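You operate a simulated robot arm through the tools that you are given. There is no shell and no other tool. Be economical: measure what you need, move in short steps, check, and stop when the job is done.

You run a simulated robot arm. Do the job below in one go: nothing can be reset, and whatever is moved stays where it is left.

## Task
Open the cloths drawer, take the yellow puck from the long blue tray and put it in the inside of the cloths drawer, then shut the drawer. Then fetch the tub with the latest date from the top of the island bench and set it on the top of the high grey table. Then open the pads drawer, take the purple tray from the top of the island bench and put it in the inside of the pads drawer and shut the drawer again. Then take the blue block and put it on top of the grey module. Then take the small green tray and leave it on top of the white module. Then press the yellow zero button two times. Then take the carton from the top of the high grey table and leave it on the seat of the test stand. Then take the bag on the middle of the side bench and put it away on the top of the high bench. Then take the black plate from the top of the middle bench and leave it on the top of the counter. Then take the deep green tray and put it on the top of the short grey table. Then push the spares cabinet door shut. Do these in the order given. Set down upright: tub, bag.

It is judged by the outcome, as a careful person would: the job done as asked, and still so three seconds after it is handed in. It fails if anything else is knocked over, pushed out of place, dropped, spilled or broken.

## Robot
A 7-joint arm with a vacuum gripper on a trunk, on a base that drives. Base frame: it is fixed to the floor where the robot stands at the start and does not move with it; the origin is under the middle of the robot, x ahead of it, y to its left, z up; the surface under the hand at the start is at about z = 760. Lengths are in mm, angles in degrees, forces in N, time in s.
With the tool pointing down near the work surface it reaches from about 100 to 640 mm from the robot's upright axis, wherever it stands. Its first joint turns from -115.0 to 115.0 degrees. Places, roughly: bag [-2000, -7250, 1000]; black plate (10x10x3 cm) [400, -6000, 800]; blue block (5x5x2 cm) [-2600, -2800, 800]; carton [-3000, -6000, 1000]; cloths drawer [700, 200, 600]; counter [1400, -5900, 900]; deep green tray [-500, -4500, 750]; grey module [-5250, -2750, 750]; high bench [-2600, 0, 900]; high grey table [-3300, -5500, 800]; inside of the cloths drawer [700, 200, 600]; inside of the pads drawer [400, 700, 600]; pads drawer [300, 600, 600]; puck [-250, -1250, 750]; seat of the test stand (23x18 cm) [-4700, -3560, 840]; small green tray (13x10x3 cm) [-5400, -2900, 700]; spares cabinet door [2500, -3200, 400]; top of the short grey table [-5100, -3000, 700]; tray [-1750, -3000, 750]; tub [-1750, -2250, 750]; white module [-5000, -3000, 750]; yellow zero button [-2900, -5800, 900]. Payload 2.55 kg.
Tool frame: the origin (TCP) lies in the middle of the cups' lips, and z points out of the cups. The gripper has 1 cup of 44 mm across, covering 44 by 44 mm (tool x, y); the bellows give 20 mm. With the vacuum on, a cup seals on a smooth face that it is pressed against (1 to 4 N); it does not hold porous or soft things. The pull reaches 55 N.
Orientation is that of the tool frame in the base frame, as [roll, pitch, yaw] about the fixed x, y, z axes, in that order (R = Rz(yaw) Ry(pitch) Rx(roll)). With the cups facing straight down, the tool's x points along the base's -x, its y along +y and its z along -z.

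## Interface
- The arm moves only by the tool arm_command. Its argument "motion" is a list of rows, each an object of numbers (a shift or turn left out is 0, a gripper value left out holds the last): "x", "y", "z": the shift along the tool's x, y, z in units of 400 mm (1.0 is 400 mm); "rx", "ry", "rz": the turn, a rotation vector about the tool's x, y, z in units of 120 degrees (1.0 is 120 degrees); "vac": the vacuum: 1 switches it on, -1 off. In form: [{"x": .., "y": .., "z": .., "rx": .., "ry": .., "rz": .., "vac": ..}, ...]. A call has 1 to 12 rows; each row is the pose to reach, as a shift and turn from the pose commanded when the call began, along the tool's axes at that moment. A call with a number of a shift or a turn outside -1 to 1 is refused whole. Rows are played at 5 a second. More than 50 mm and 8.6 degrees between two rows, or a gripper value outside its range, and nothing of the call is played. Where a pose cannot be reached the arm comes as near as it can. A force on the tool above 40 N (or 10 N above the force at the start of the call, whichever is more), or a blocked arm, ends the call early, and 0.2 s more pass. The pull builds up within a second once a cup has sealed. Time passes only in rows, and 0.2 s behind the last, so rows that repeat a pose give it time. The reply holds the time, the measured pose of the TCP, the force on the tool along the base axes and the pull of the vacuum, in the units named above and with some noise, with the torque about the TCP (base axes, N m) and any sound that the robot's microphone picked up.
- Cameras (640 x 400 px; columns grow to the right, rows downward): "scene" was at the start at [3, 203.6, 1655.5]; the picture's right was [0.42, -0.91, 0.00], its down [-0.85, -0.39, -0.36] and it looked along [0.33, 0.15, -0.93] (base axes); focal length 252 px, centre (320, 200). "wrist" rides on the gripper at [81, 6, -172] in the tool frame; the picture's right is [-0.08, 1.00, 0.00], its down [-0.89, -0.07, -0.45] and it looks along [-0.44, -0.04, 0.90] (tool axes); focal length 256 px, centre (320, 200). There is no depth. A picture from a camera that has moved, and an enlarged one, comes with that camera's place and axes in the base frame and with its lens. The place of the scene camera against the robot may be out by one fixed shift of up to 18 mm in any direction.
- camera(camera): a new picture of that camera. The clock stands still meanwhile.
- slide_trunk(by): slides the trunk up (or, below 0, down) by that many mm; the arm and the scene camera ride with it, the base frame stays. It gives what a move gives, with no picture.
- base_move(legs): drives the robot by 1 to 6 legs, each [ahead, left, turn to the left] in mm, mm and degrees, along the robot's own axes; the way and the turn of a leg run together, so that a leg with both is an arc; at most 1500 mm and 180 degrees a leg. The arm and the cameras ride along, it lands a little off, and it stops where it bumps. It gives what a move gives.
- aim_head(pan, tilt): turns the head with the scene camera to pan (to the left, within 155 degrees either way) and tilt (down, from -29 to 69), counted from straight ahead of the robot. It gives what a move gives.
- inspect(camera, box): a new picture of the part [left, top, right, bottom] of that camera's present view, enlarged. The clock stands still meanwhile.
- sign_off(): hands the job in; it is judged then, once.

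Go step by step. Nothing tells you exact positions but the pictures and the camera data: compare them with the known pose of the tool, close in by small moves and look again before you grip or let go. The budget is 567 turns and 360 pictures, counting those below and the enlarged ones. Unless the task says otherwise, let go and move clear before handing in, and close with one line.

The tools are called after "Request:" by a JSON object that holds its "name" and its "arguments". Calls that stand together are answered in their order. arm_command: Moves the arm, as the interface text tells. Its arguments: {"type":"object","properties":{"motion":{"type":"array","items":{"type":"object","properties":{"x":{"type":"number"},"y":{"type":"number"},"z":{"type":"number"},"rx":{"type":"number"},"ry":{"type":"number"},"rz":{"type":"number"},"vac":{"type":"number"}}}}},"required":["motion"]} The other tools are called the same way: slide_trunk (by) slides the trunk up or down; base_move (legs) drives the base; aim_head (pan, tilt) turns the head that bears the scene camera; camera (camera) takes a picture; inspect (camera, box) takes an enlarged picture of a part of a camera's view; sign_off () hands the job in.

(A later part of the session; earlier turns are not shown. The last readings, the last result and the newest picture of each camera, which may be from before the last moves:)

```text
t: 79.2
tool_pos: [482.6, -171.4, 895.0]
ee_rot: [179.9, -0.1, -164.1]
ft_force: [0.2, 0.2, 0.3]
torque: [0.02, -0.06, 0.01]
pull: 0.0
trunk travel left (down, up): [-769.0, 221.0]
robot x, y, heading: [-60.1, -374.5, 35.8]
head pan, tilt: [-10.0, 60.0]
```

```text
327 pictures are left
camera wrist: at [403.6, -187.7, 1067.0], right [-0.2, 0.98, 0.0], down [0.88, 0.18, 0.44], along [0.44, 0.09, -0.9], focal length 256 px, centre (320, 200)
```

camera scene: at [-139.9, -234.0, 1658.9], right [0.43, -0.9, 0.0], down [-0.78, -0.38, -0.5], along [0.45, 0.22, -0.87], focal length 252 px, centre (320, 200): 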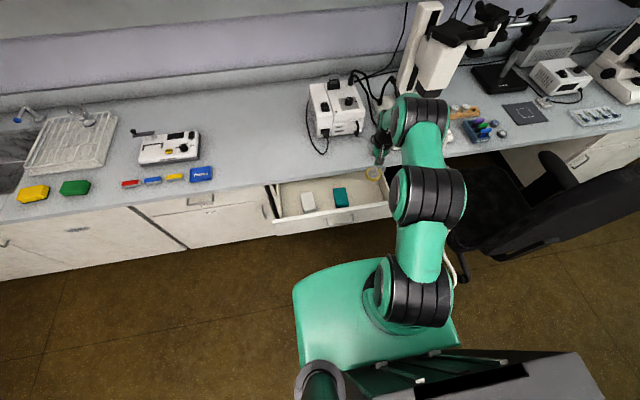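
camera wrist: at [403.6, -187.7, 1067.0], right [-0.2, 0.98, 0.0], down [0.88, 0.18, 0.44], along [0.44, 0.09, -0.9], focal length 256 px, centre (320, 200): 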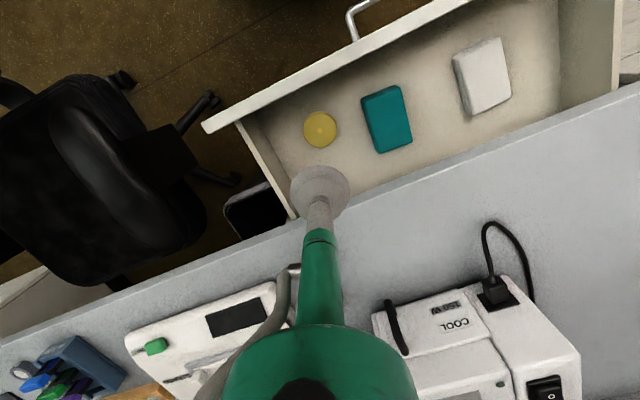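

The puck rests in the drawer, clear of the other items. I back off and bring the arm to the pre-push pose.

Request:
{"name": "base_move", "arguments": {"legs": [[-317, -78, 0]]}}

Request:
{"name": "arm_command", "arguments": {"motion": [{"x": 0.052, "y": 0.096, "z": -0.018, "rz": -0.021}, {"x": 0.104, "y": 0.192, "z": -0.036, "rz": -0.042}, {"x": 0.156, "y": 0.287, "z": -0.054, "rz": -0.063}, {"x": 0.208, "y": 0.383, "z": -0.072, "rz": -0.084}, {"x": 0.26, "y": 0.479, "z": -0.09, "rz": -0.105}, {"x": 0.312, "y": 0.575, "z": -0.108, "rz": -0.127}, {"x": 0.364, "y": 0.67, "z": -0.127, "rz": -0.148}, {"x": 0.416, "y": 0.766, "z": -0.145, "rz": -0.169}, {"x": 0.416, "y": 0.766, "z": -0.145, "rz": -0.169}]}}

Request:
{"name": "arm_command", "arguments": {"motion": [{"x": -0.05, "ry": -0.068}, {"x": -0.1, "ry": -0.136}, {"x": -0.15, "ry": -0.204}, {"x": -0.2, "ry": -0.272}, {"x": -0.25, "ry": -0.34}, {"x": -0.3, "ry": -0.408}, {"x": -0.35, "ry": -0.476}, {"x": -0.4, "ry": -0.544}, {"x": -0.45, "ry": -0.612}, {"x": -0.5, "ry": -0.68}, {"x": -0.55, "ry": -0.735}, {"x": -0.55, "ry": -0.735}]}}

```text
t: 81.3
tool_pos: [272.3, -419.0, 893.2]
ee_rot: [179.8, 0.1, -163.7]
ft_force: [0.0, -0.6, 0.3]
torque: [0.02, -0.02, 0.0]
pull: 0.1
trunk travel left (down, up): [-769.0, 221.0]
robot x, y, heading: [-270.1, -625.3, 35.8]
head pan, tilt: [-10.0, 60.0]
```

```text
t: 83.3
tool_pos: [26.8, -169.4, 951.8]
ee_rot: [179.8, -0.1, -143.4]
ft_force: [0.0, -0.7, -0.2]
torque: [0.04, 0.0, 0.04]
pull: 0.1
trunk travel left (down, up): [-769.0, 221.0]
robot x, y, heading: [-266.6, -621.8, 35.9]
head pan, tilt: [-10.0, 60.0]
```

```text
t: 85.9
tool_pos: [203.9, -39.9, 953.2]
ee_rot: [174.3, 88.3, -149.1]
ft_force: [0.2, -1.0, 0.1]
torque: [0.01, 0.02, 0.03]
pull: 0.1
trunk travel left (down, up): [-769.0, 221.0]
robot x, y, heading: [-268.6, -624.4, 36.0]
head pan, tilt: [-10.0, 60.0]
```

Request:
{"name": "slide_trunk", "arguments": {"by": -303}}

Request:
{"name": "base_move", "arguments": {"legs": [[200, 0, 0]]}}

Request:
{"name": "camera", "arguments": {"camera": "scene"}}

```text
t: 88.9
tool_pos: [205.0, -40.3, 648.9]
ee_rot: [175.8, 88.2, -147.7]
ft_force: [-1.1, 0.4, 0.0]
torque: [-0.03, 0.01, -0.02]
pull: 0.1
trunk travel left (down, up): [-466.0, 524.0]
robot x, y, heading: [-265.5, -625.6, 36.1]
head pan, tilt: [-10.0, 60.0]
```

```text
t: 90.5
tool_pos: [366.3, 80.6, 649.9]
ee_rot: [176.0, 88.1, -147.3]
ft_force: [-0.3, -0.2, 0.3]
torque: [-0.02, 0.03, 0.02]
pull: 0.0
trunk travel left (down, up): [-466.0, 524.0]
robot x, y, heading: [-106.3, -504.1, 36.0]
head pan, tilt: [-10.0, 60.0]
```

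```text
326 pictures are left
camera scene: at [-184.8, -364.5, 1355.9], right [0.44, -0.9, 0.0], down [-0.78, -0.38, -0.5], along [0.45, 0.22, -0.87], focal length 252 px, centre (320, 200)
```

scene: 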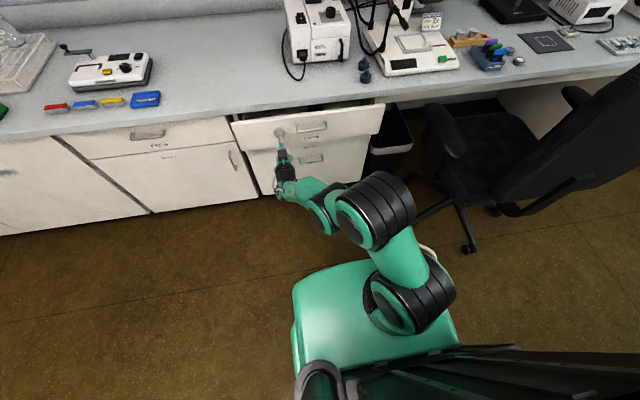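

Request:
{"name": "base_move", "arguments": {"legs": [[62, 0, 0]]}}

Request:
{"name": "arm_command", "arguments": {"motion": [{"z": 0.02}, {"z": 0.04}, {"z": 0.06}, {"z": 0.06}]}}

Request:
{"name": "camera", "arguments": {"camera": "scene"}}

```text
t: 91.5
tool_pos: [416.5, 117.5, 649.4]
ee_rot: [176.0, 88.1, -147.3]
ft_force: [-0.1, -0.6, -0.6]
torque: [0.0, 0.0, 0.02]
pull: 0.1
trunk travel left (down, up): [-466.0, 524.0]
robot x, y, heading: [-55.8, -471.6, 36.1]
head pan, tilt: [-10.0, 60.0]
```

```text
t: 92.5
tool_pos: [435.6, 131.6, 648.3]
ee_rot: [177.9, 88.1, -145.5]
ft_force: [-5.5, -2.5, 0.2]
torque: [0.04, -0.05, -0.06]
pull: 0.0
trunk travel left (down, up): [-466.0, 524.0]
robot x, y, heading: [-57.4, -464.7, 35.9]
head pan, tilt: [-10.0, 60.0]
```

```text
325 pictures are left
camera scene: at [-136.3, -328.8, 1355.8], right [0.44, -0.9, 0.0], down [-0.78, -0.38, -0.5], along [0.45, 0.22, -0.87], focal length 252 px, centre (320, 200)
```

scene: 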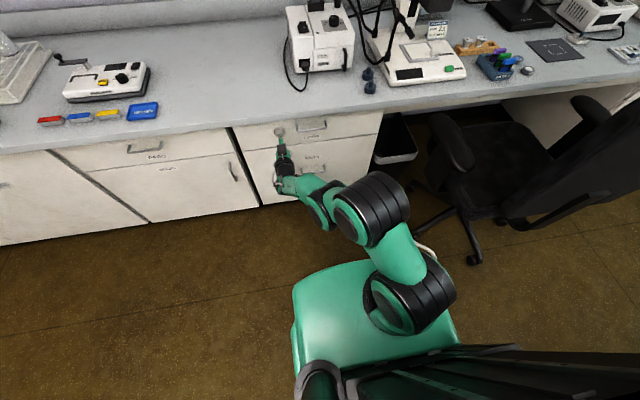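

The drawer is shut. I back off, fold the hand to point down, and look down the aisle before driving to the tubs.

Request:
{"name": "base_move", "arguments": {"legs": [[-120, 0, 0]]}}

Request:
{"name": "slide_trunk", "arguments": {"by": 300}}

Request:
{"name": "arm_command", "arguments": {"motion": [{"z": -0.05, "ry": 0.068}, {"z": -0.1, "ry": 0.136}, {"z": -0.15, "ry": 0.204}, {"z": -0.2, "ry": 0.272}, {"z": -0.25, "ry": 0.34}, {"z": -0.3, "ry": 0.408}, {"z": -0.35, "ry": 0.476}, {"z": -0.4, "ry": 0.544}, {"z": -0.45, "ry": 0.612}, {"z": -0.5, "ry": 0.68}, {"z": -0.55, "ry": 0.735}, {"z": -0.55, "ry": 0.735}]}}

Request:
{"name": "arm_command", "arguments": {"motion": [{"x": 0.08, "y": -0.08}, {"x": 0.16, "y": -0.16}, {"x": 0.24, "y": -0.24}, {"x": 0.32, "y": -0.32}, {"x": 0.35, "y": -0.4}, {"x": 0.35, "y": -0.48}]}}

Request:
{"name": "aim_head", "arguments": {"pan": 0, "tilt": 40}}

Request:
{"name": "camera", "arguments": {"camera": "scene"}}

```text
t: 93.8
tool_pos: [339.0, 60.9, 648.9]
ee_rot: [175.6, 88.3, -147.6]
ft_force: [-0.2, 0.3, -0.4]
torque: [0.0, -0.02, 0.0]
pull: 0.1
trunk travel left (down, up): [-466.0, 524.0]
robot x, y, heading: [-153.0, -540.8, 36.2]
head pan, tilt: [-10.0, 60.0]
```

```text
t: 96.8
tool_pos: [341.2, 61.3, 949.2]
ee_rot: [175.9, 88.2, -147.3]
ft_force: [0.3, -0.7, 0.9]
torque: [0.02, 0.0, 0.01]
pull: 0.2
trunk travel left (down, up): [-766.0, 224.0]
robot x, y, heading: [-153.0, -542.0, 36.2]
head pan, tilt: [-10.0, 60.0]
```

```text
t: 99.4
tool_pos: [163.1, -69.9, 956.2]
ee_rot: [179.9, 0.0, -143.3]
ft_force: [-0.1, 0.0, -0.4]
torque: [-0.03, -0.01, 0.02]
pull: 0.1
trunk travel left (down, up): [-766.0, 224.0]
robot x, y, heading: [-152.3, -537.4, 36.1]
head pan, tilt: [-10.0, 60.0]
```

```text
t: 100.8
tool_pos: [166.6, -309.9, 955.3]
ee_rot: [179.9, -0.1, -143.2]
ft_force: [-0.2, -0.3, 0.1]
torque: [0.03, 0.02, 0.0]
pull: 0.2
trunk travel left (down, up): [-766.0, 224.0]
robot x, y, heading: [-151.7, -539.1, 36.2]
head pan, tilt: [-10.0, 60.0]
```

```text
t: 101.6
tool_pos: [167.4, -308.9, 954.1]
ee_rot: [179.9, 0.0, -143.3]
ft_force: [-0.2, -0.2, -0.2]
torque: [0.0, 0.03, -0.01]
pull: 0.0
trunk travel left (down, up): [-766.0, 224.0]
robot x, y, heading: [-149.7, -535.4, 36.1]
head pan, tilt: [0.0, 40.0]
```

```text
324 pictures are left
camera scene: at [-223.2, -378.6, 1682.6], right [0.59, -0.81, 0.0], down [-0.52, -0.38, -0.77], along [0.62, 0.45, -0.64], focal length 252 px, centre (320, 200)
```

scene: 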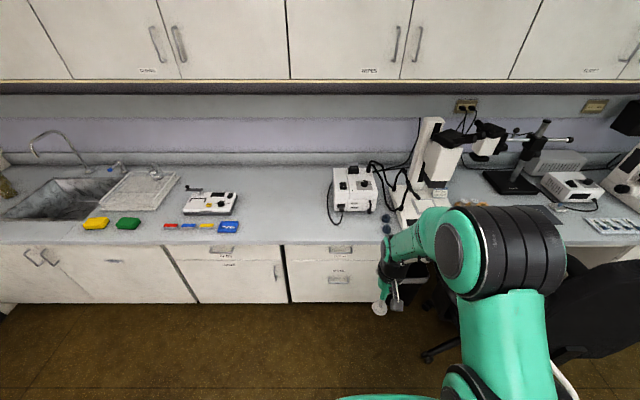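

Request:
{"name": "base_move", "arguments": {"legs": [[0, 700, 0], [0, 0, -90]]}}

Request:
{"name": "aim_head", "arguments": {"pan": -90, "tilt": 25}}

Request:
{"name": "camera", "arguments": {"camera": "scene"}}

```text
t: 109.3
tool_pos: [-337.5, -291.2, 952.8]
ee_rot: [179.8, -0.1, 126.1]
ft_force: [0.2, 0.3, -0.1]
torque: [0.04, 0.03, 0.02]
pull: 0.0
trunk travel left (down, up): [-766.0, 224.0]
robot x, y, heading: [-568.2, 30.1, -54.6]
head pan, tilt: [0.0, 40.0]
```

```text
t: 110.9
tool_pos: [-337.3, -290.9, 954.8]
ee_rot: [179.9, 0.1, 126.1]
ft_force: [-1.6, 0.0, 1.4]
torque: [0.03, 0.0, -0.01]
pull: 0.0
trunk travel left (down, up): [-766.0, 224.0]
robot x, y, heading: [-565.2, 27.2, -54.3]
head pan, tilt: [-90.0, 25.0]
```

```text
323 pictures are left
camera scene: at [-518.4, 129.8, 1705.9], right [-0.58, 0.81, 0.0], down [0.34, 0.25, -0.91], along [-0.74, -0.53, -0.42], focal length 252 px, centre (320, 200)
```

scene: 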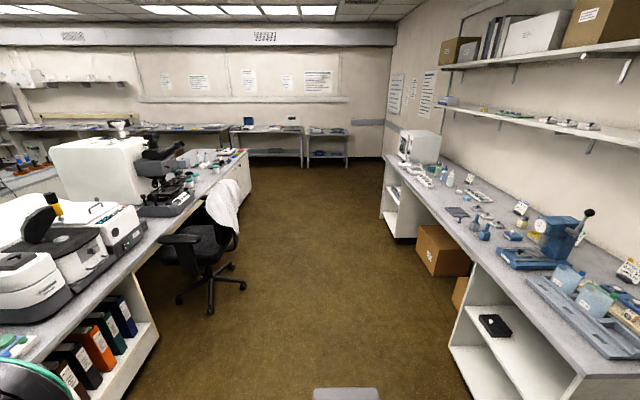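

Request:
{"name": "base_move", "arguments": {"legs": [[0, -1500, 0], [0, -750, 0]]}}

Request:
{"name": "aim_head", "arguments": {"pan": 0, "tilt": 35}}

Request:
{"name": "camera", "arguments": {"camera": "scene"}}

```text
t: 122.0
tool_pos: [-2187.6, -1582.8, 952.9]
ee_rot: [179.8, 0.0, 124.9]
ft_force: [-0.8, 0.4, 0.3]
torque: [0.02, 0.0, -0.05]
pull: 0.1
trunk travel left (down, up): [-766.0, 224.0]
robot x, y, heading: [-2403.7, -1253.9, -55.7]
head pan, tilt: [-90.0, 25.0]
```

```text
t: 123.7
tool_pos: [-2187.1, -1582.5, 953.8]
ee_rot: [179.9, 0.0, 125.0]
ft_force: [0.6, -0.1, -0.9]
torque: [0.02, 0.01, 0.01]
pull: 0.1
trunk travel left (down, up): [-766.0, 224.0]
robot x, y, heading: [-2407.3, -1256.4, -55.6]
head pan, tilt: [0.0, 35.0]
```

```text
322 pictures are left
camera scene: at [-2232.5, -1177.9, 1690.2], right [-0.83, -0.56, 0.0], down [-0.32, 0.47, -0.82], along [0.46, -0.68, -0.57], focal length 252 px, centre (320, 200)
```

scene: 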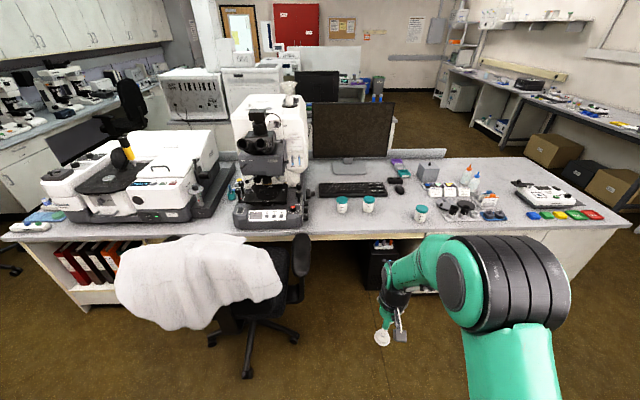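

Three teal-lidded tubs sit on the island top. I zoom in to read their dates.

Request:
{"name": "inspect", "arguments": {"camera": "scene", "box": [325, 180, 453, 260]}}

Request:
{"name": "inspect", "arguments": {"camera": "scene", "box": [330, 190, 394, 230]}}

Request:
{"name": "inspect", "arguments": {"camera": "scene", "box": [390, 195, 454, 235]}}

```text
5.00 times, centred on (389, 220) of scene
camera zoom: at [-2232.5, -1177.9, 1690.2], right [-0.83, -0.56, 0.0], down [-0.32, 0.47, -0.82], along [0.46, -0.68, -0.57], focal length 1261 px, centre (-25, 100)
```

zoom: 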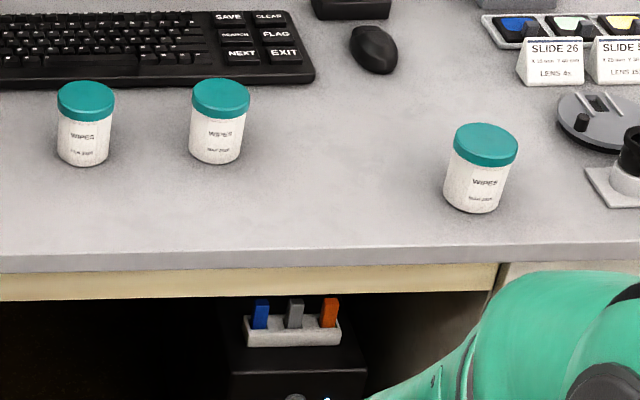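

```text
10.00 times, centred on (362, 210) of scene
camera zoom: at [-2232.5, -1177.9, 1690.2], right [-0.83, -0.56, 0.0], down [-0.32, 0.47, -0.82], along [0.46, -0.68, -0.57], focal length 2521 px, centre (-100, 100)
```

zoom: 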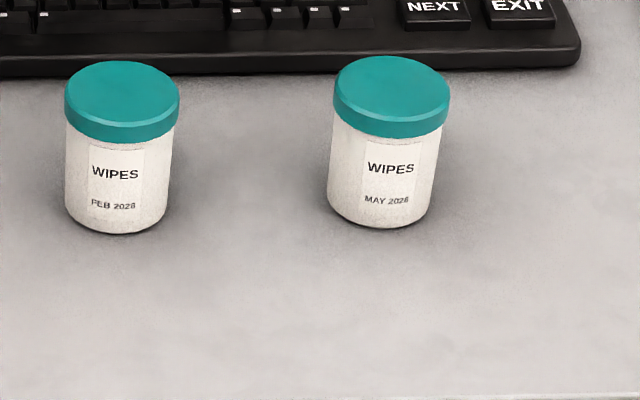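

```text
10.00 times, centred on (422, 215) of scene
camera zoom: at [-2232.5, -1177.9, 1690.2], right [-0.83, -0.56, 0.0], down [-0.32, 0.47, -0.82], along [0.46, -0.68, -0.57], focal length 2521 px, centre (-700, 50)
```

zoom: 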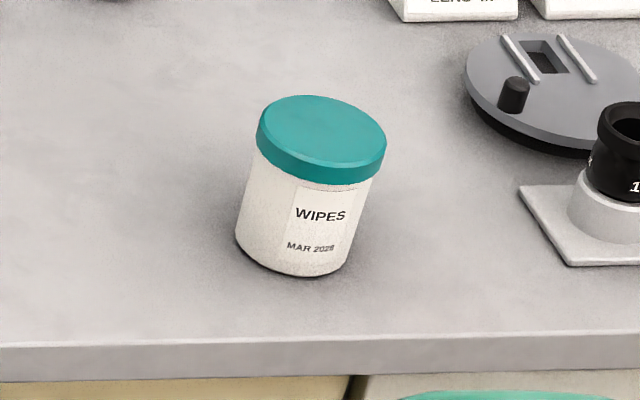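

Request:
{"name": "inspect", "arguments": {"camera": "scene", "box": [334, 205, 350, 215]}}

Request:
{"name": "inspect", "arguments": {"camera": "scene", "box": [361, 204, 377, 214]}}

Request:
{"name": "inspect", "arguments": {"camera": "scene", "box": [413, 214, 429, 224]}}

```text
16.00 times, centred on (342, 210) of scene
camera zoom: at [-2232.5, -1177.9, 1690.2], right [-0.83, -0.56, 0.0], down [-0.32, 0.47, -0.82], along [0.46, -0.68, -0.57], focal length 4034 px, centre (-32, 40)
```

zoom: 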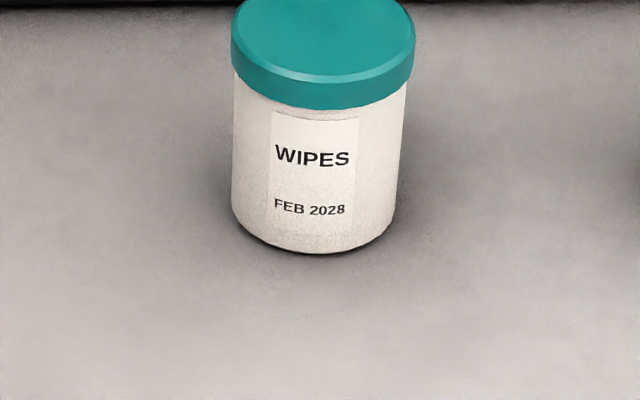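

```text
16.00 times, centred on (369, 209) of scene
camera zoom: at [-2232.5, -1177.9, 1690.2], right [-0.83, -0.56, 0.0], down [-0.32, 0.47, -0.82], along [0.46, -0.68, -0.57], focal length 4034 px, centre (-464, 56)
```

zoom: 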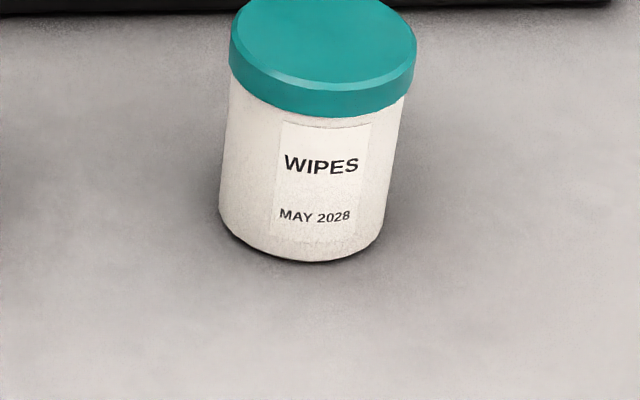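

```text
16.00 times, centred on (421, 219) of scene
camera zoom: at [-2232.5, -1177.9, 1690.2], right [-0.83, -0.56, 0.0], down [-0.32, 0.47, -0.82], along [0.46, -0.68, -0.57], focal length 4034 px, centre (-1296, -104)
```

zoom: 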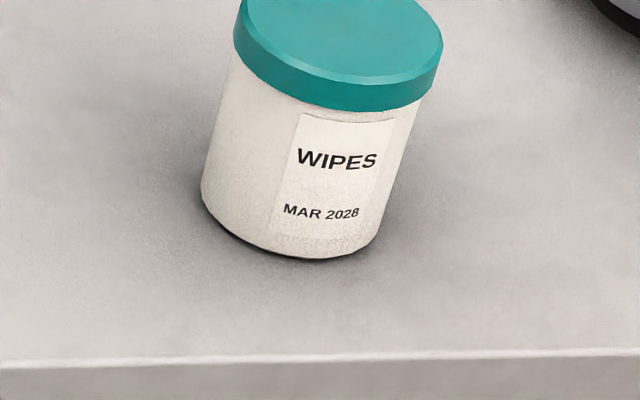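

All three read 2028; MAY is the latest, so the middle tub is the one. I drive in, keeping clear of the jacket chair on my left.

Request:
{"name": "base_move", "arguments": {"legs": [[0, -200, 1.3], [690, 0, 0]]}}

Request:
{"name": "aim_head", "arguments": {"pan": 0, "tilt": 50}}

Request:
{"name": "camera", "arguments": {"camera": "scene"}}

Request:
{"name": "camera", "arguments": {"camera": "wrist"}}

```text
t: 128.7
tool_pos: [-1932.0, -2251.9, 954.4]
ee_rot: [179.9, -0.1, 126.9]
ft_force: [-0.2, -0.4, 0.0]
torque: [0.01, 0.03, -0.02]
pull: 0.1
trunk travel left (down, up): [-766.0, 224.0]
robot x, y, heading: [-2165.1, -1936.9, -53.6]
head pan, tilt: [0.0, 35.0]
```

```text
t: 129.4
tool_pos: [-1933.4, -2251.0, 954.3]
ee_rot: [180.0, 0.0, 126.8]
ft_force: [-0.3, 0.0, -0.4]
torque: [0.01, 0.0, -0.02]
pull: 0.1
trunk travel left (down, up): [-766.0, 224.0]
robot x, y, heading: [-2164.9, -1935.4, -53.7]
head pan, tilt: [0.0, 50.0]
```

```text
315 pictures are left
camera scene: at [-1998.7, -1839.6, 1668.5], right [-0.81, -0.59, 0.0], down [-0.45, 0.62, -0.64], along [0.38, -0.52, -0.77], focal length 252 px, centre (320, 200)
```

scene: 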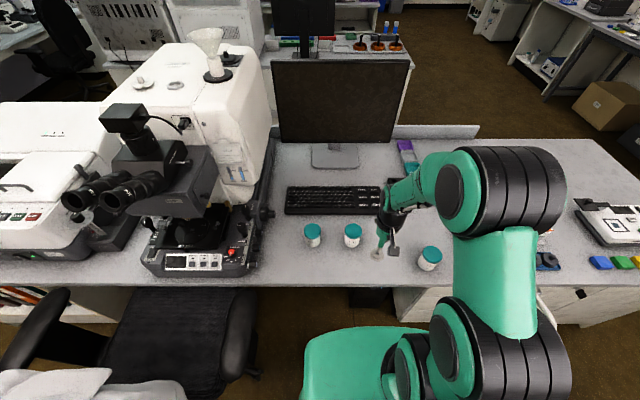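

```text
314 pictures are left
camera wrist: at [-1975.5, -2182.8, 1127.3], right [0.85, 0.53, 0.0], down [0.48, -0.76, 0.44], along [0.24, -0.38, -0.9], focal length 256 px, centre (320, 200)
```

wrist: 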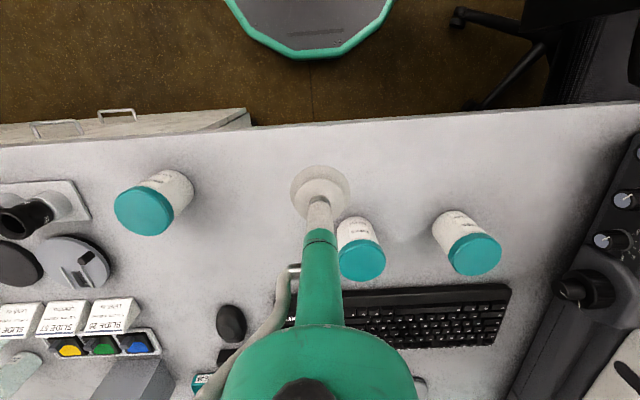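

Request:
{"name": "arm_command", "arguments": {"motion": [{"x": -0.106, "y": 0.03}, {"x": -0.213, "y": 0.061}, {"x": -0.319, "y": 0.091}, {"x": -0.4255, "y": 0.122}, {"x": -0.4255, "y": 0.122, "z": 0.1}, {"x": -0.4255, "y": 0.122, "z": 0.16}, {"x": -0.4255, "y": 0.122, "z": 0.16}]}}

Request:
{"name": "camera", "arguments": {"camera": "wrist"}}

```text
t: 131.0
tool_pos: [-1791.6, -2358.8, 888.6]
ee_rot: [179.8, 0.1, 126.8]
ft_force: [0.0, -0.7, -0.7]
torque: [0.02, 0.01, -0.01]
pull: 0.0
trunk travel left (down, up): [-766.0, 224.0]
robot x, y, heading: [-2164.4, -1934.0, -53.7]
head pan, tilt: [0.0, 50.0]
```

```text
313 pictures are left
camera wrist: at [-1833.6, -2290.5, 1061.4], right [0.85, 0.53, 0.0], down [0.48, -0.76, 0.45], along [0.24, -0.38, -0.9], focal length 256 px, centre (320, 200)
```

wrist: 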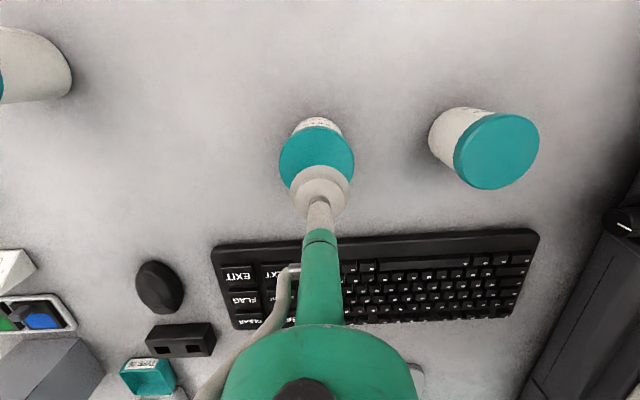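

Request:
{"name": "arm_command", "arguments": {"motion": [{"x": 0.018, "y": -0.006, "z": 0.0}, {"x": 0.018, "y": -0.006, "z": 0.075}, {"x": 0.018, "y": -0.006, "z": 0.075}]}}

Request:
{"name": "camera", "arguments": {"camera": "wrist"}}

```text
t: 131.8
tool_pos: [-1796.1, -2354.7, 860.7]
ee_rot: [180.0, -0.1, 126.8]
ft_force: [-0.1, 0.4, 0.3]
torque: [0.01, -0.01, -0.01]
pull: 0.0
trunk travel left (down, up): [-766.0, 224.0]
robot x, y, heading: [-2162.1, -1932.6, -53.4]
head pan, tilt: [0.0, 50.0]
```

```text
312 pictures are left
camera wrist: at [-1839.3, -2285.6, 1032.7], right [0.85, 0.53, 0.0], down [0.48, -0.76, 0.45], along [0.24, -0.38, -0.9], focal length 256 px, centre (320, 200)
```

wrist: 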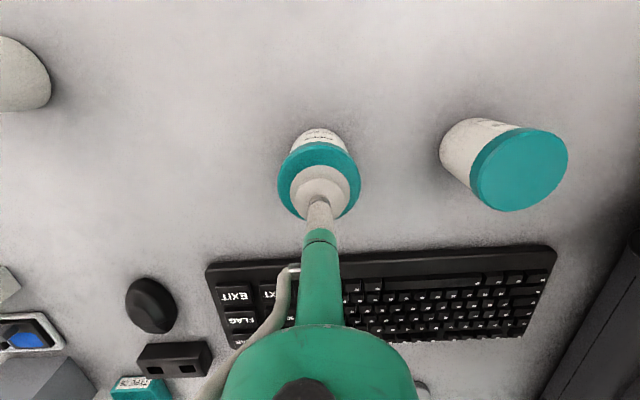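

Well centered on the lid. I descend with the vacuum on.

Request:
{"name": "arm_command", "arguments": {"motion": [{"x": 0.004, "z": 0.02, "vac": 1}, {"x": 0.004, "z": 0.04}, {"x": 0.004, "z": 0.055}, {"x": 0.004, "z": 0.07}, {"x": 0.004, "z": 0.07}]}}

```text
t: 132.8
tool_pos: [-1794.1, -2357.8, 840.9]
ee_rot: [179.8, 0.8, 126.8]
ft_force: [-2.9, 5.1, 19.2]
torque: [0.15, 0.34, -0.04]
pull: 55.0
trunk travel left (down, up): [-766.0, 224.0]
robot x, y, heading: [-2163.6, -1933.4, -53.6]
head pan, tilt: [0.0, 50.0]
stopped in row 4: the force on the tool passed its limit at 40 N (the readings are from after the stop); the commanded pose is now the measured one
```

Request:
{"name": "arm_command", "arguments": {"motion": [{"z": -0.03}, {"z": -0.1}, {"z": -0.2}, {"z": -0.3}, {"z": -0.4}, {"z": -0.4}]}}

Request:
{"name": "camera", "arguments": {"camera": "wrist"}}

```text
t: 134.2
tool_pos: [-1794.8, -2356.2, 999.4]
ee_rot: [179.7, 0.5, 126.7]
ft_force: [-0.5, -0.1, -0.7]
torque: [0.02, 0.01, -0.02]
pull: 54.2
trunk travel left (down, up): [-766.0, 224.0]
robot x, y, heading: [-2164.5, -1929.5, -53.9]
head pan, tilt: [0.0, 50.0]
```

```text
311 pictures are left
camera wrist: at [-1840.4, -2286.9, 1171.6], right [0.85, 0.53, 0.0], down [0.47, -0.76, 0.45], along [0.24, -0.38, -0.89], focal length 256 px, centre (320, 200)
```

wrist: 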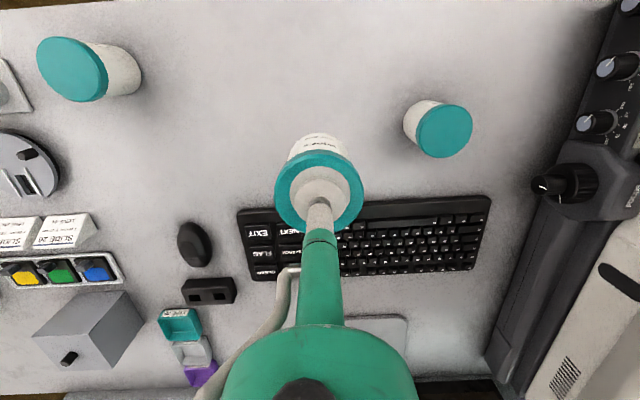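

Tub held. I back away from the island and look toward the far end of the room.

Request:
{"name": "base_move", "arguments": {"legs": [[-450, 0, 0]]}}

Request:
{"name": "aim_head", "arguments": {"pan": -60, "tilt": 15}}

Request:
{"name": "camera", "arguments": {"camera": "scene"}}

Request:
{"name": "aim_head", "arguments": {"pan": -100, "tilt": 15}}

Request:
{"name": "camera", "arguments": {"camera": "scene"}}

```text
t: 137.0
tool_pos: [-2066.3, -1993.7, 999.2]
ee_rot: [179.8, 0.6, 126.4]
ft_force: [-0.5, 0.5, -1.7]
torque: [0.02, 0.0, 0.01]
pull: 54.7
trunk travel left (down, up): [-766.0, 224.0]
robot x, y, heading: [-2428.9, -1568.4, -54.6]
head pan, tilt: [0.0, 50.0]
```

```text
t: 138.3
tool_pos: [-2065.5, -1993.1, 998.8]
ee_rot: [179.8, 0.5, 126.4]
ft_force: [0.6, -0.6, -1.0]
torque: [-0.03, 0.0, 0.0]
pull: 55.3
trunk travel left (down, up): [-766.0, 224.0]
robot x, y, heading: [-2427.6, -1568.0, -54.7]
head pan, tilt: [-60.0, 15.0]
```

```text
310 pictures are left
camera scene: at [-2346.9, -1498.2, 1722.1], right [-0.91, 0.41, 0.0], down [0.11, 0.24, -0.97], along [-0.4, -0.88, -0.26], focal length 252 px, centre (320, 200)
```

scene: 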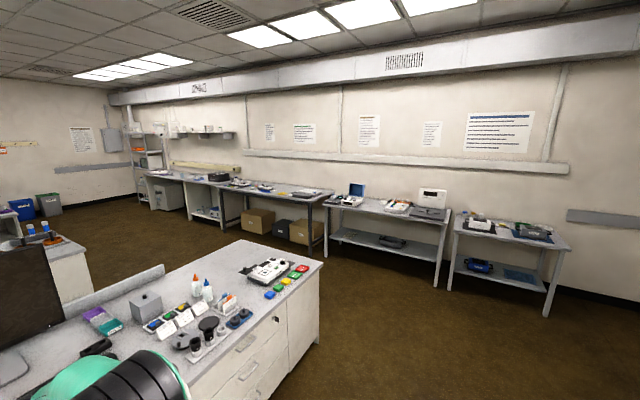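

```text
t: 139.3
tool_pos: [-2064.8, -1994.3, 999.5]
ee_rot: [179.8, 0.5, 126.4]
ft_force: [0.3, -0.3, -1.6]
torque: [-0.04, 0.0, 0.0]
pull: 54.5
trunk travel left (down, up): [-766.0, 224.0]
robot x, y, heading: [-2428.7, -1565.4, -54.2]
head pan, tilt: [-100.0, 15.0]
```

```text
309 pictures are left
camera scene: at [-2392.8, -1453.7, 1722.2], right [-0.44, 0.9, 0.0], down [0.23, 0.11, -0.97], along [-0.87, -0.42, -0.26], focal length 252 px, centre (320, 200)
```

scene: 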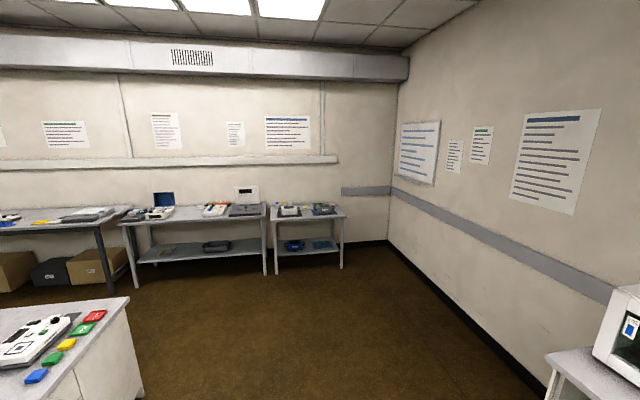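

The far-wall tables lie ahead in the -s direction. I turn to face them and drive across toward the high grey table.

Request:
{"name": "base_move", "arguments": {"legs": [[0, 0, -90], [1500, 0, 0], [300, 0, 0], [0, 1300, 0]]}}

Request:
{"name": "aim_head", "arguments": {"pan": 40, "tilt": 20}}

Request:
{"name": "camera", "arguments": {"camera": "scene"}}

```text
t: 158.2
tool_pos: [-3595.2, -4011.2, 999.6]
ee_rot: [179.9, 0.5, 34.6]
ft_force: [0.5, 0.8, -1.0]
torque: [-0.02, 0.02, -0.02]
pull: 55.5
trunk travel left (down, up): [-766.0, 224.0]
robot x, y, heading: [-3156.8, -3659.8, -145.8]
head pan, tilt: [-100.0, 15.0]
```

```text
t: 160.5
tool_pos: [-3594.3, -4012.4, 998.4]
ee_rot: [179.8, 0.6, 34.6]
ft_force: [-0.1, 0.3, -0.9]
torque: [-0.03, -0.01, -0.03]
pull: 54.6
trunk travel left (down, up): [-766.0, 224.0]
robot x, y, heading: [-3160.4, -3660.7, -145.8]
head pan, tilt: [40.0, 20.0]
```

```text
308 pictures are left
camera scene: at [-3023.7, -3859.7, 1714.0], right [-0.96, 0.27, 0.0], down [0.09, 0.33, -0.94], along [-0.26, -0.9, -0.34], focal length 252 px, centre (320, 200)
```

scene: 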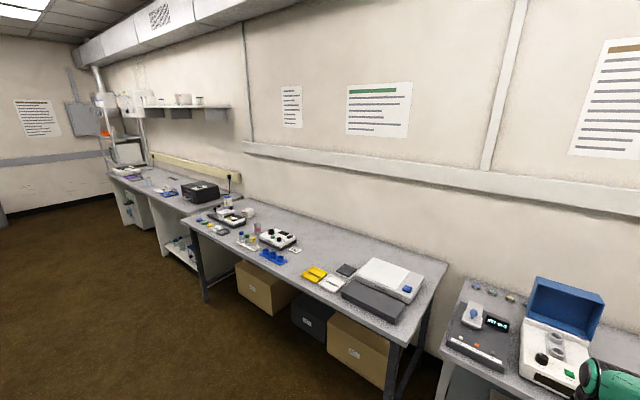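

Request:
{"name": "base_move", "arguments": {"legs": [[0, 0, 1.9], [0, 1150, 0]]}}

Request:
{"name": "aim_head", "arguments": {"pan": 10, "tilt": 25}}

Request:
{"name": "camera", "arguments": {"camera": "scene"}}

```text
t: 166.7
tool_pos: [-2926.9, -4947.6, 999.2]
ee_rot: [179.8, 0.4, 35.5]
ft_force: [-0.4, -0.8, -1.1]
torque: [0.01, 0.04, -0.02]
pull: 54.7
trunk travel left (down, up): [-766.0, 224.0]
robot x, y, heading: [-2499.0, -4590.3, -145.2]
head pan, tilt: [40.0, 20.0]
```

```text
t: 167.6
tool_pos: [-2927.2, -4948.0, 999.3]
ee_rot: [179.8, 0.5, 35.6]
ft_force: [-0.6, 0.2, -0.4]
torque: [0.02, 0.0, 0.02]
pull: 54.8
trunk travel left (down, up): [-766.0, 224.0]
robot x, y, heading: [-2501.5, -4587.9, -145.1]
head pan, tilt: [10.0, 25.0]
```

```text
307 pictures are left
camera scene: at [-2399.0, -4761.6, 1706.0], right [-0.71, 0.71, 0.0], down [0.3, 0.3, -0.91], along [-0.64, -0.64, -0.42], focal length 252 px, centre (320, 200)
```

scene: 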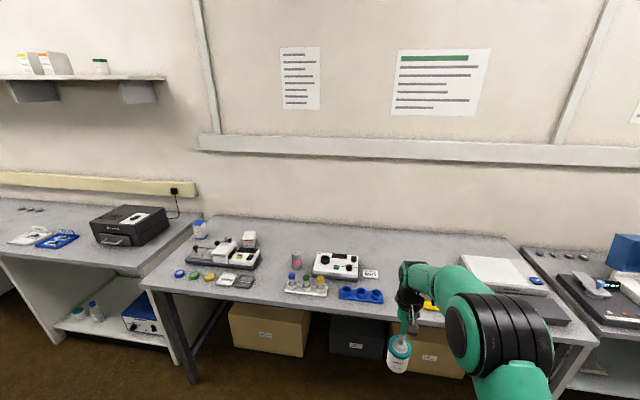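

Request:
{"name": "inspect", "arguments": {"camera": "scene", "box": [150, 200, 310, 300]}}

Request:
{"name": "inspect", "arguments": {"camera": "scene", "box": [270, 220, 430, 320]}}

```text
4.00 times, centred on (230, 250) of scene
camera zoom: at [-2399.0, -4761.6, 1706.0], right [-0.71, 0.71, 0.0], down [0.3, 0.3, -0.91], along [-0.64, -0.64, -0.42], focal length 1008 px, centre (680, 0)
```

zoom: 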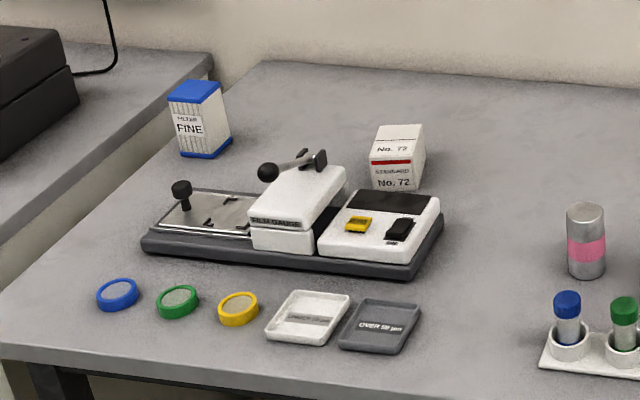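

```text
4.00 times, centred on (350, 270) of scene
camera zoom: at [-2399.0, -4761.6, 1706.0], right [-0.71, 0.71, 0.0], down [0.3, 0.3, -0.91], along [-0.64, -0.64, -0.42], focal length 1008 px, centre (200, -80)
```

zoom: 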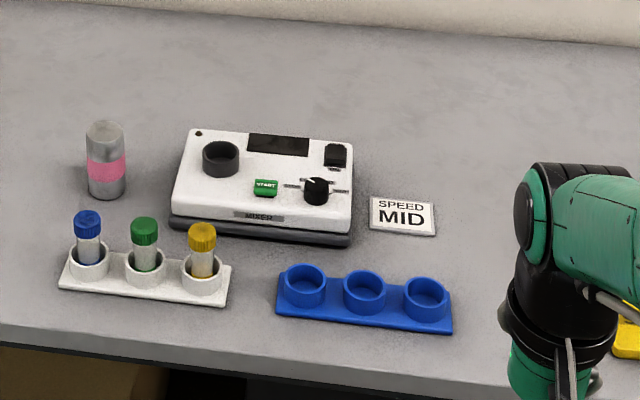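

The film gauge (yellow ZERO button) and the carton "No. 73" are at the left of this table; the spot right of the SPEED MID sign is free. I raise the trunk and drive in.

Request:
{"name": "slide_trunk", "arguments": {"by": 120}}

Request:
{"name": "base_move", "arguments": {"legs": [[0, -80, 1], [300, 0, 0]]}}

Request:
{"name": "camera", "arguments": {"camera": "wrist"}}

Request:
{"name": "aim_head", "arguments": {"pan": 10, "tilt": 50}}

Request:
{"name": "camera", "arguments": {"camera": "scene"}}

```text
t: 169.1
tool_pos: [-2927.6, -4947.4, 1119.6]
ee_rot: [179.8, 0.5, 35.6]
ft_force: [-0.4, -0.7, -1.0]
torque: [0.01, -0.01, 0.0]
pull: 54.8
trunk travel left (down, up): [-886.0, 104.0]
robot x, y, heading: [-2496.5, -4590.5, -145.0]
head pan, tilt: [10.0, 25.0]
```

```text
t: 171.8
tool_pos: [-3211.1, -5067.4, 1118.9]
ee_rot: [179.7, 0.6, 36.6]
ft_force: [0.2, -0.3, -0.9]
torque: [0.03, -0.03, 0.01]
pull: 55.4
trunk travel left (down, up): [-886.0, 104.0]
robot x, y, heading: [-2786.6, -4701.6, -143.8]
head pan, tilt: [10.0, 25.0]
```

```text
304 pictures are left
camera wrist: at [-3141.7, -5023.5, 1291.4], right [0.53, -0.85, 0.0], down [-0.76, -0.47, 0.45], along [-0.38, -0.24, -0.89], focal length 256 px, centre (320, 200)
```

wrist: 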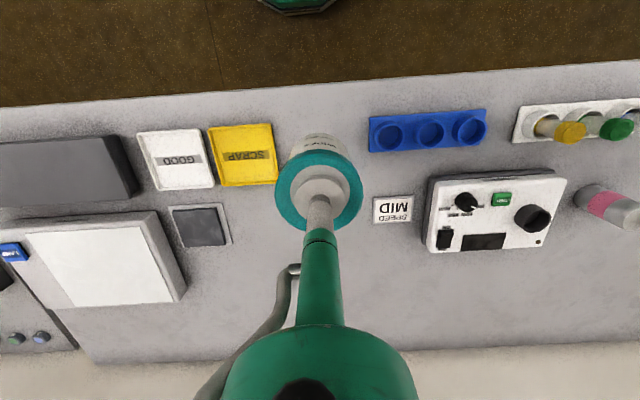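

```text
t: 172.7
tool_pos: [-3210.9, -5067.6, 1118.6]
ee_rot: [179.8, 0.5, 36.7]
ft_force: [-0.3, 0.4, -1.2]
torque: [0.0, -0.03, -0.01]
pull: 55.4
trunk travel left (down, up): [-886.0, 104.0]
robot x, y, heading: [-2788.2, -4699.8, -143.7]
head pan, tilt: [10.0, 50.0]
```

```text
303 pictures are left
camera scene: at [-2676.2, -4861.2, 1788.5], right [-0.72, 0.69, 0.0], down [0.53, 0.55, -0.64], along [-0.45, -0.46, -0.77], focal length 252 px, centre (320, 200)
```

scene: 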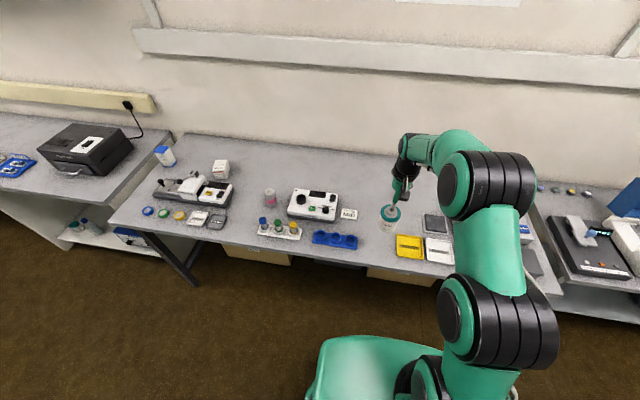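

Request:
{"name": "base_move", "arguments": {"legs": [[75, 0, 0]]}}

Request:
{"name": "slide_trunk", "arguments": {"by": -120}}

Request:
{"name": "camera", "arguments": {"camera": "wrist"}}

Request:
{"name": "camera", "arguments": {"camera": "scene"}}

```text
t: 173.8
tool_pos: [-3272.9, -5112.8, 1119.3]
ee_rot: [179.8, 0.5, 36.8]
ft_force: [-1.1, -0.4, -1.5]
torque: [-0.01, -0.04, 0.02]
pull: 55.0
trunk travel left (down, up): [-886.0, 104.0]
robot x, y, heading: [-2845.5, -4746.5, -143.7]
head pan, tilt: [10.0, 50.0]
```

```text
t: 175.2
tool_pos: [-3272.2, -5113.0, 999.7]
ee_rot: [179.8, 0.5, 36.8]
ft_force: [0.8, 0.3, -0.8]
torque: [-0.01, -0.03, 0.02]
pull: 54.8
trunk travel left (down, up): [-766.0, 224.0]
robot x, y, heading: [-2849.6, -4746.0, -143.7]
head pan, tilt: [10.0, 50.0]
```

```text
302 pictures are left
camera wrist: at [-3201.9, -5068.2, 1171.6], right [0.53, -0.85, 0.0], down [-0.76, -0.47, 0.45], along [-0.38, -0.24, -0.89], focal length 256 px, centre (320, 200)
```

wrist: 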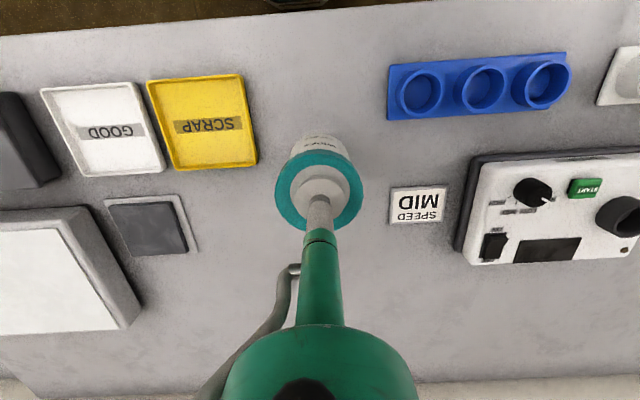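

```text
301 pictures are left
camera scene: at [-2737.0, -4905.6, 1668.5], right [-0.72, 0.69, 0.0], down [0.53, 0.55, -0.64], along [-0.44, -0.46, -0.77], focal length 252 px, centre (320, 200)
```

scene: 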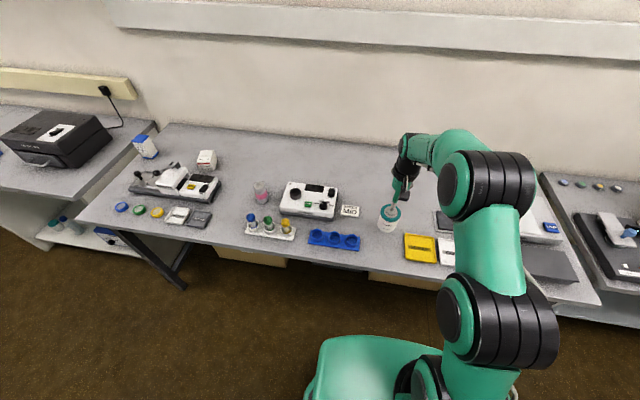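

The spot below is clear. I shift 30 mm inward and lower gently.

Request:
{"name": "arm_command", "arguments": {"motion": [{"x": -0.075, "z": 0.03}, {"x": -0.075, "z": 0.08}, {"x": -0.075, "z": 0.12}, {"x": -0.075, "z": 0.14}, {"x": -0.075, "z": 0.155}]}}

Request:
{"name": "camera", "arguments": {"camera": "wrist"}}

```text
t: 176.4
tool_pos: [-3295.9, -5132.7, 936.1]
ee_rot: [179.8, 0.5, 36.7]
ft_force: [-0.2, 0.7, -1.4]
torque: [0.04, -0.05, 0.02]
pull: 55.4
trunk travel left (down, up): [-766.0, 224.0]
robot x, y, heading: [-2845.1, -4749.5, -143.8]
head pan, tilt: [10.0, 50.0]
```

```text
300 pictures are left
camera wrist: at [-3225.8, -5087.7, 1109.6], right [0.53, -0.85, 0.0], down [-0.76, -0.47, 0.45], along [-0.38, -0.24, -0.89], focal length 256 px, centre (320, 200)
```

wrist: 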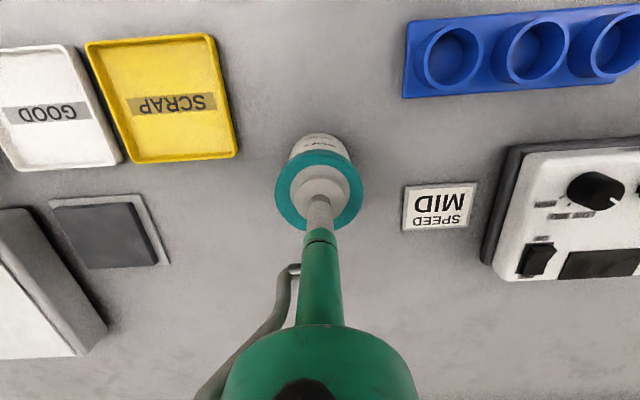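

Request:
{"name": "arm_command", "arguments": {"motion": [{"z": 0.02}, {"z": 0.035}, {"z": 0.05}, {"z": 0.06}]}}

```text
t: 177.2
tool_pos: [-3300.7, -5136.3, 930.2]
ee_rot: [179.8, 1.7, 36.8]
ft_force: [3.0, 2.0, 17.1]
torque: [0.42, -0.19, -0.02]
pull: 55.0
trunk travel left (down, up): [-766.0, 224.0]
robot x, y, heading: [-2847.3, -4746.4, -143.9]
head pan, tilt: [10.0, 50.0]
stopped in row 3: the force on the tool passed its limit at 40 N (the readings are from after the stop); the commanded pose is now the measured one
```

Contact; the tub stands on the table. I ease off, release and rise.

Request:
{"name": "arm_command", "arguments": {"motion": [{"z": -0.015}, {"z": -0.015, "vac": -1}, {"z": -0.015}, {"z": -0.015}, {"z": -0.02}, {"z": -0.05}, {"z": -0.12}, {"z": -0.22}, {"z": -0.32}, {"z": -0.4}]}}

Request:
{"name": "camera", "arguments": {"camera": "wrist"}}

```text
t: 179.4
tool_pos: [-3276.2, -5111.0, 1041.9]
ee_rot: [179.6, 2.6, 36.8]
ft_force: [-0.1, -0.1, -0.1]
torque: [0.01, 0.01, 0.0]
pull: 0.1
out of reach, approached as far as the arm can: row 8, 9, 10
trunk travel left (down, up): [-766.0, 224.0]
robot x, y, heading: [-2846.4, -4742.0, -143.8]
head pan, tilt: [10.0, 50.0]
```

```text
299 pictures are left
camera wrist: at [-3201.3, -5062.5, 1211.4], right [0.53, -0.85, 0.01], down [-0.74, -0.46, 0.48], along [-0.41, -0.27, -0.87], focal length 256 px, centre (320, 200)
```

wrist: 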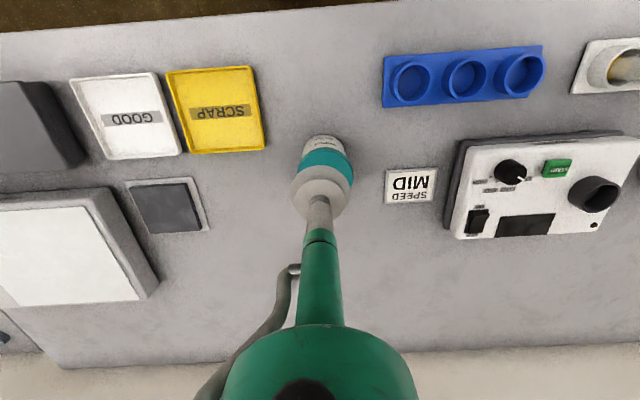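

The tub stands upright. I back out and look back through the aisle between the islands.

Request:
{"name": "base_move", "arguments": {"legs": [[-400, 0, 0]]}}

Request:
{"name": "arm_command", "arguments": {"motion": [{"x": 0.1, "ry": 0.022}, {"x": 0.2, "ry": 0.022}, {"x": 0.3, "ry": 0.022}, {"x": 0.4, "ry": 0.022}]}}

Request:
{"name": "aim_head", "arguments": {"pan": 155, "tilt": 25}}

Request:
{"name": "camera", "arguments": {"camera": "scene"}}

Request:
{"name": "aim_head", "arguments": {"pan": -150, "tilt": 25}}

Request:
{"name": "camera", "arguments": {"camera": "scene"}}

```text
t: 181.9
tool_pos: [-2956.1, -4880.8, 1041.3]
ee_rot: [179.7, 2.6, 37.0]
ft_force: [0.0, 0.4, 0.2]
torque: [-0.01, 0.04, 0.03]
pull: 0.0
trunk travel left (down, up): [-766.0, 224.0]
robot x, y, heading: [-2525.4, -4515.1, -143.4]
head pan, tilt: [10.0, 50.0]
```

```text
t: 182.9
tool_pos: [-2826.8, -4781.3, 1034.6]
ee_rot: [179.7, 0.0, 37.0]
ft_force: [0.5, -0.4, -0.8]
torque: [-0.05, 0.03, -0.01]
pull: 0.0
trunk travel left (down, up): [-766.0, 224.0]
robot x, y, heading: [-2531.9, -4511.8, -143.6]
head pan, tilt: [10.0, 50.0]
```

```text
t: 185.2
tool_pos: [-2828.5, -4783.0, 1034.5]
ee_rot: [179.7, -0.1, 37.0]
ft_force: [-0.2, -0.1, 0.0]
torque: [0.05, 0.0, 0.02]
pull: 0.1
trunk travel left (down, up): [-766.0, 224.0]
robot x, y, heading: [-2531.5, -4512.0, -143.5]
head pan, tilt: [154.7, 25.0]
```

```text
298 pictures are left
camera scene: at [-2274.1, -4597.3, 1705.9], right [0.19, -0.98, 0.0], down [-0.41, -0.08, -0.91], along [0.89, 0.17, -0.42], focal length 252 px, centre (320, 200)
```

scene: 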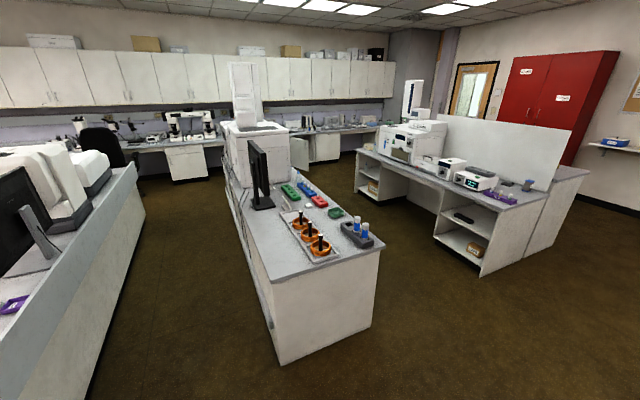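

```text
t: 189.3
tool_pos: [-2827.5, -4783.6, 1033.9]
ee_rot: [179.7, -0.2, 37.0]
ft_force: [0.1, 0.4, -0.5]
torque: [-0.04, 0.02, 0.0]
pull: 0.0
trunk travel left (down, up): [-766.0, 224.0]
robot x, y, heading: [-2531.4, -4509.7, -143.3]
head pan, tilt: [-150.0, 25.0]
```

```text
297 pictures are left
camera scene: at [-2327.7, -4530.6, 1706.0], right [0.92, -0.4, 0.0], down [-0.17, -0.39, -0.91], along [0.36, 0.83, -0.42], focal length 252 px, centre (320, 200)
```

scene: 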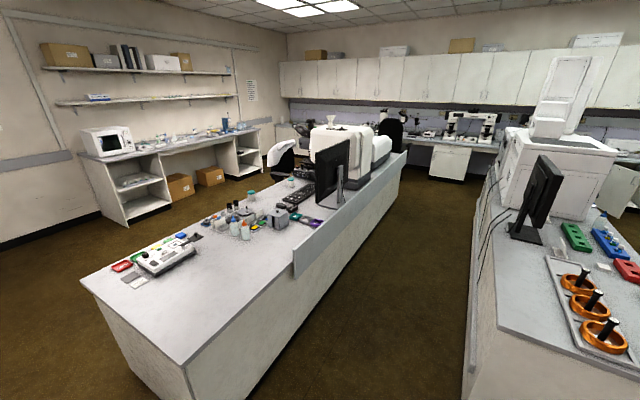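

Request:
{"name": "inspect", "arguments": {"camera": "scene", "box": [190, 170, 350, 270]}}

Request:
{"name": "inspect", "arguments": {"camera": "scene", "box": [280, 190, 344, 230]}}

```text
4.00 times, centred on (270, 220) of scene
camera zoom: at [-2327.7, -4530.6, 1706.0], right [0.92, -0.4, 0.0], down [-0.17, -0.39, -0.91], along [0.36, 0.83, -0.42], focal length 1008 px, centre (520, 120)
```

zoom: 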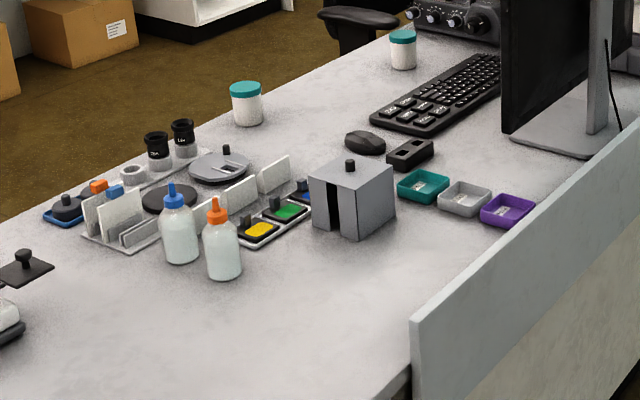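

```text
10.00 times, centred on (312, 210) of scene
camera zoom: at [-2327.7, -4530.6, 1706.0], right [0.92, -0.4, 0.0], down [-0.17, -0.39, -0.91], along [0.36, 0.83, -0.42], focal length 2521 px, centre (400, 100)
```

zoom: 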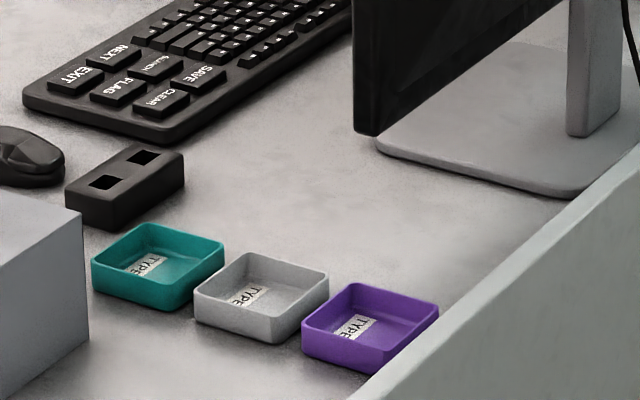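

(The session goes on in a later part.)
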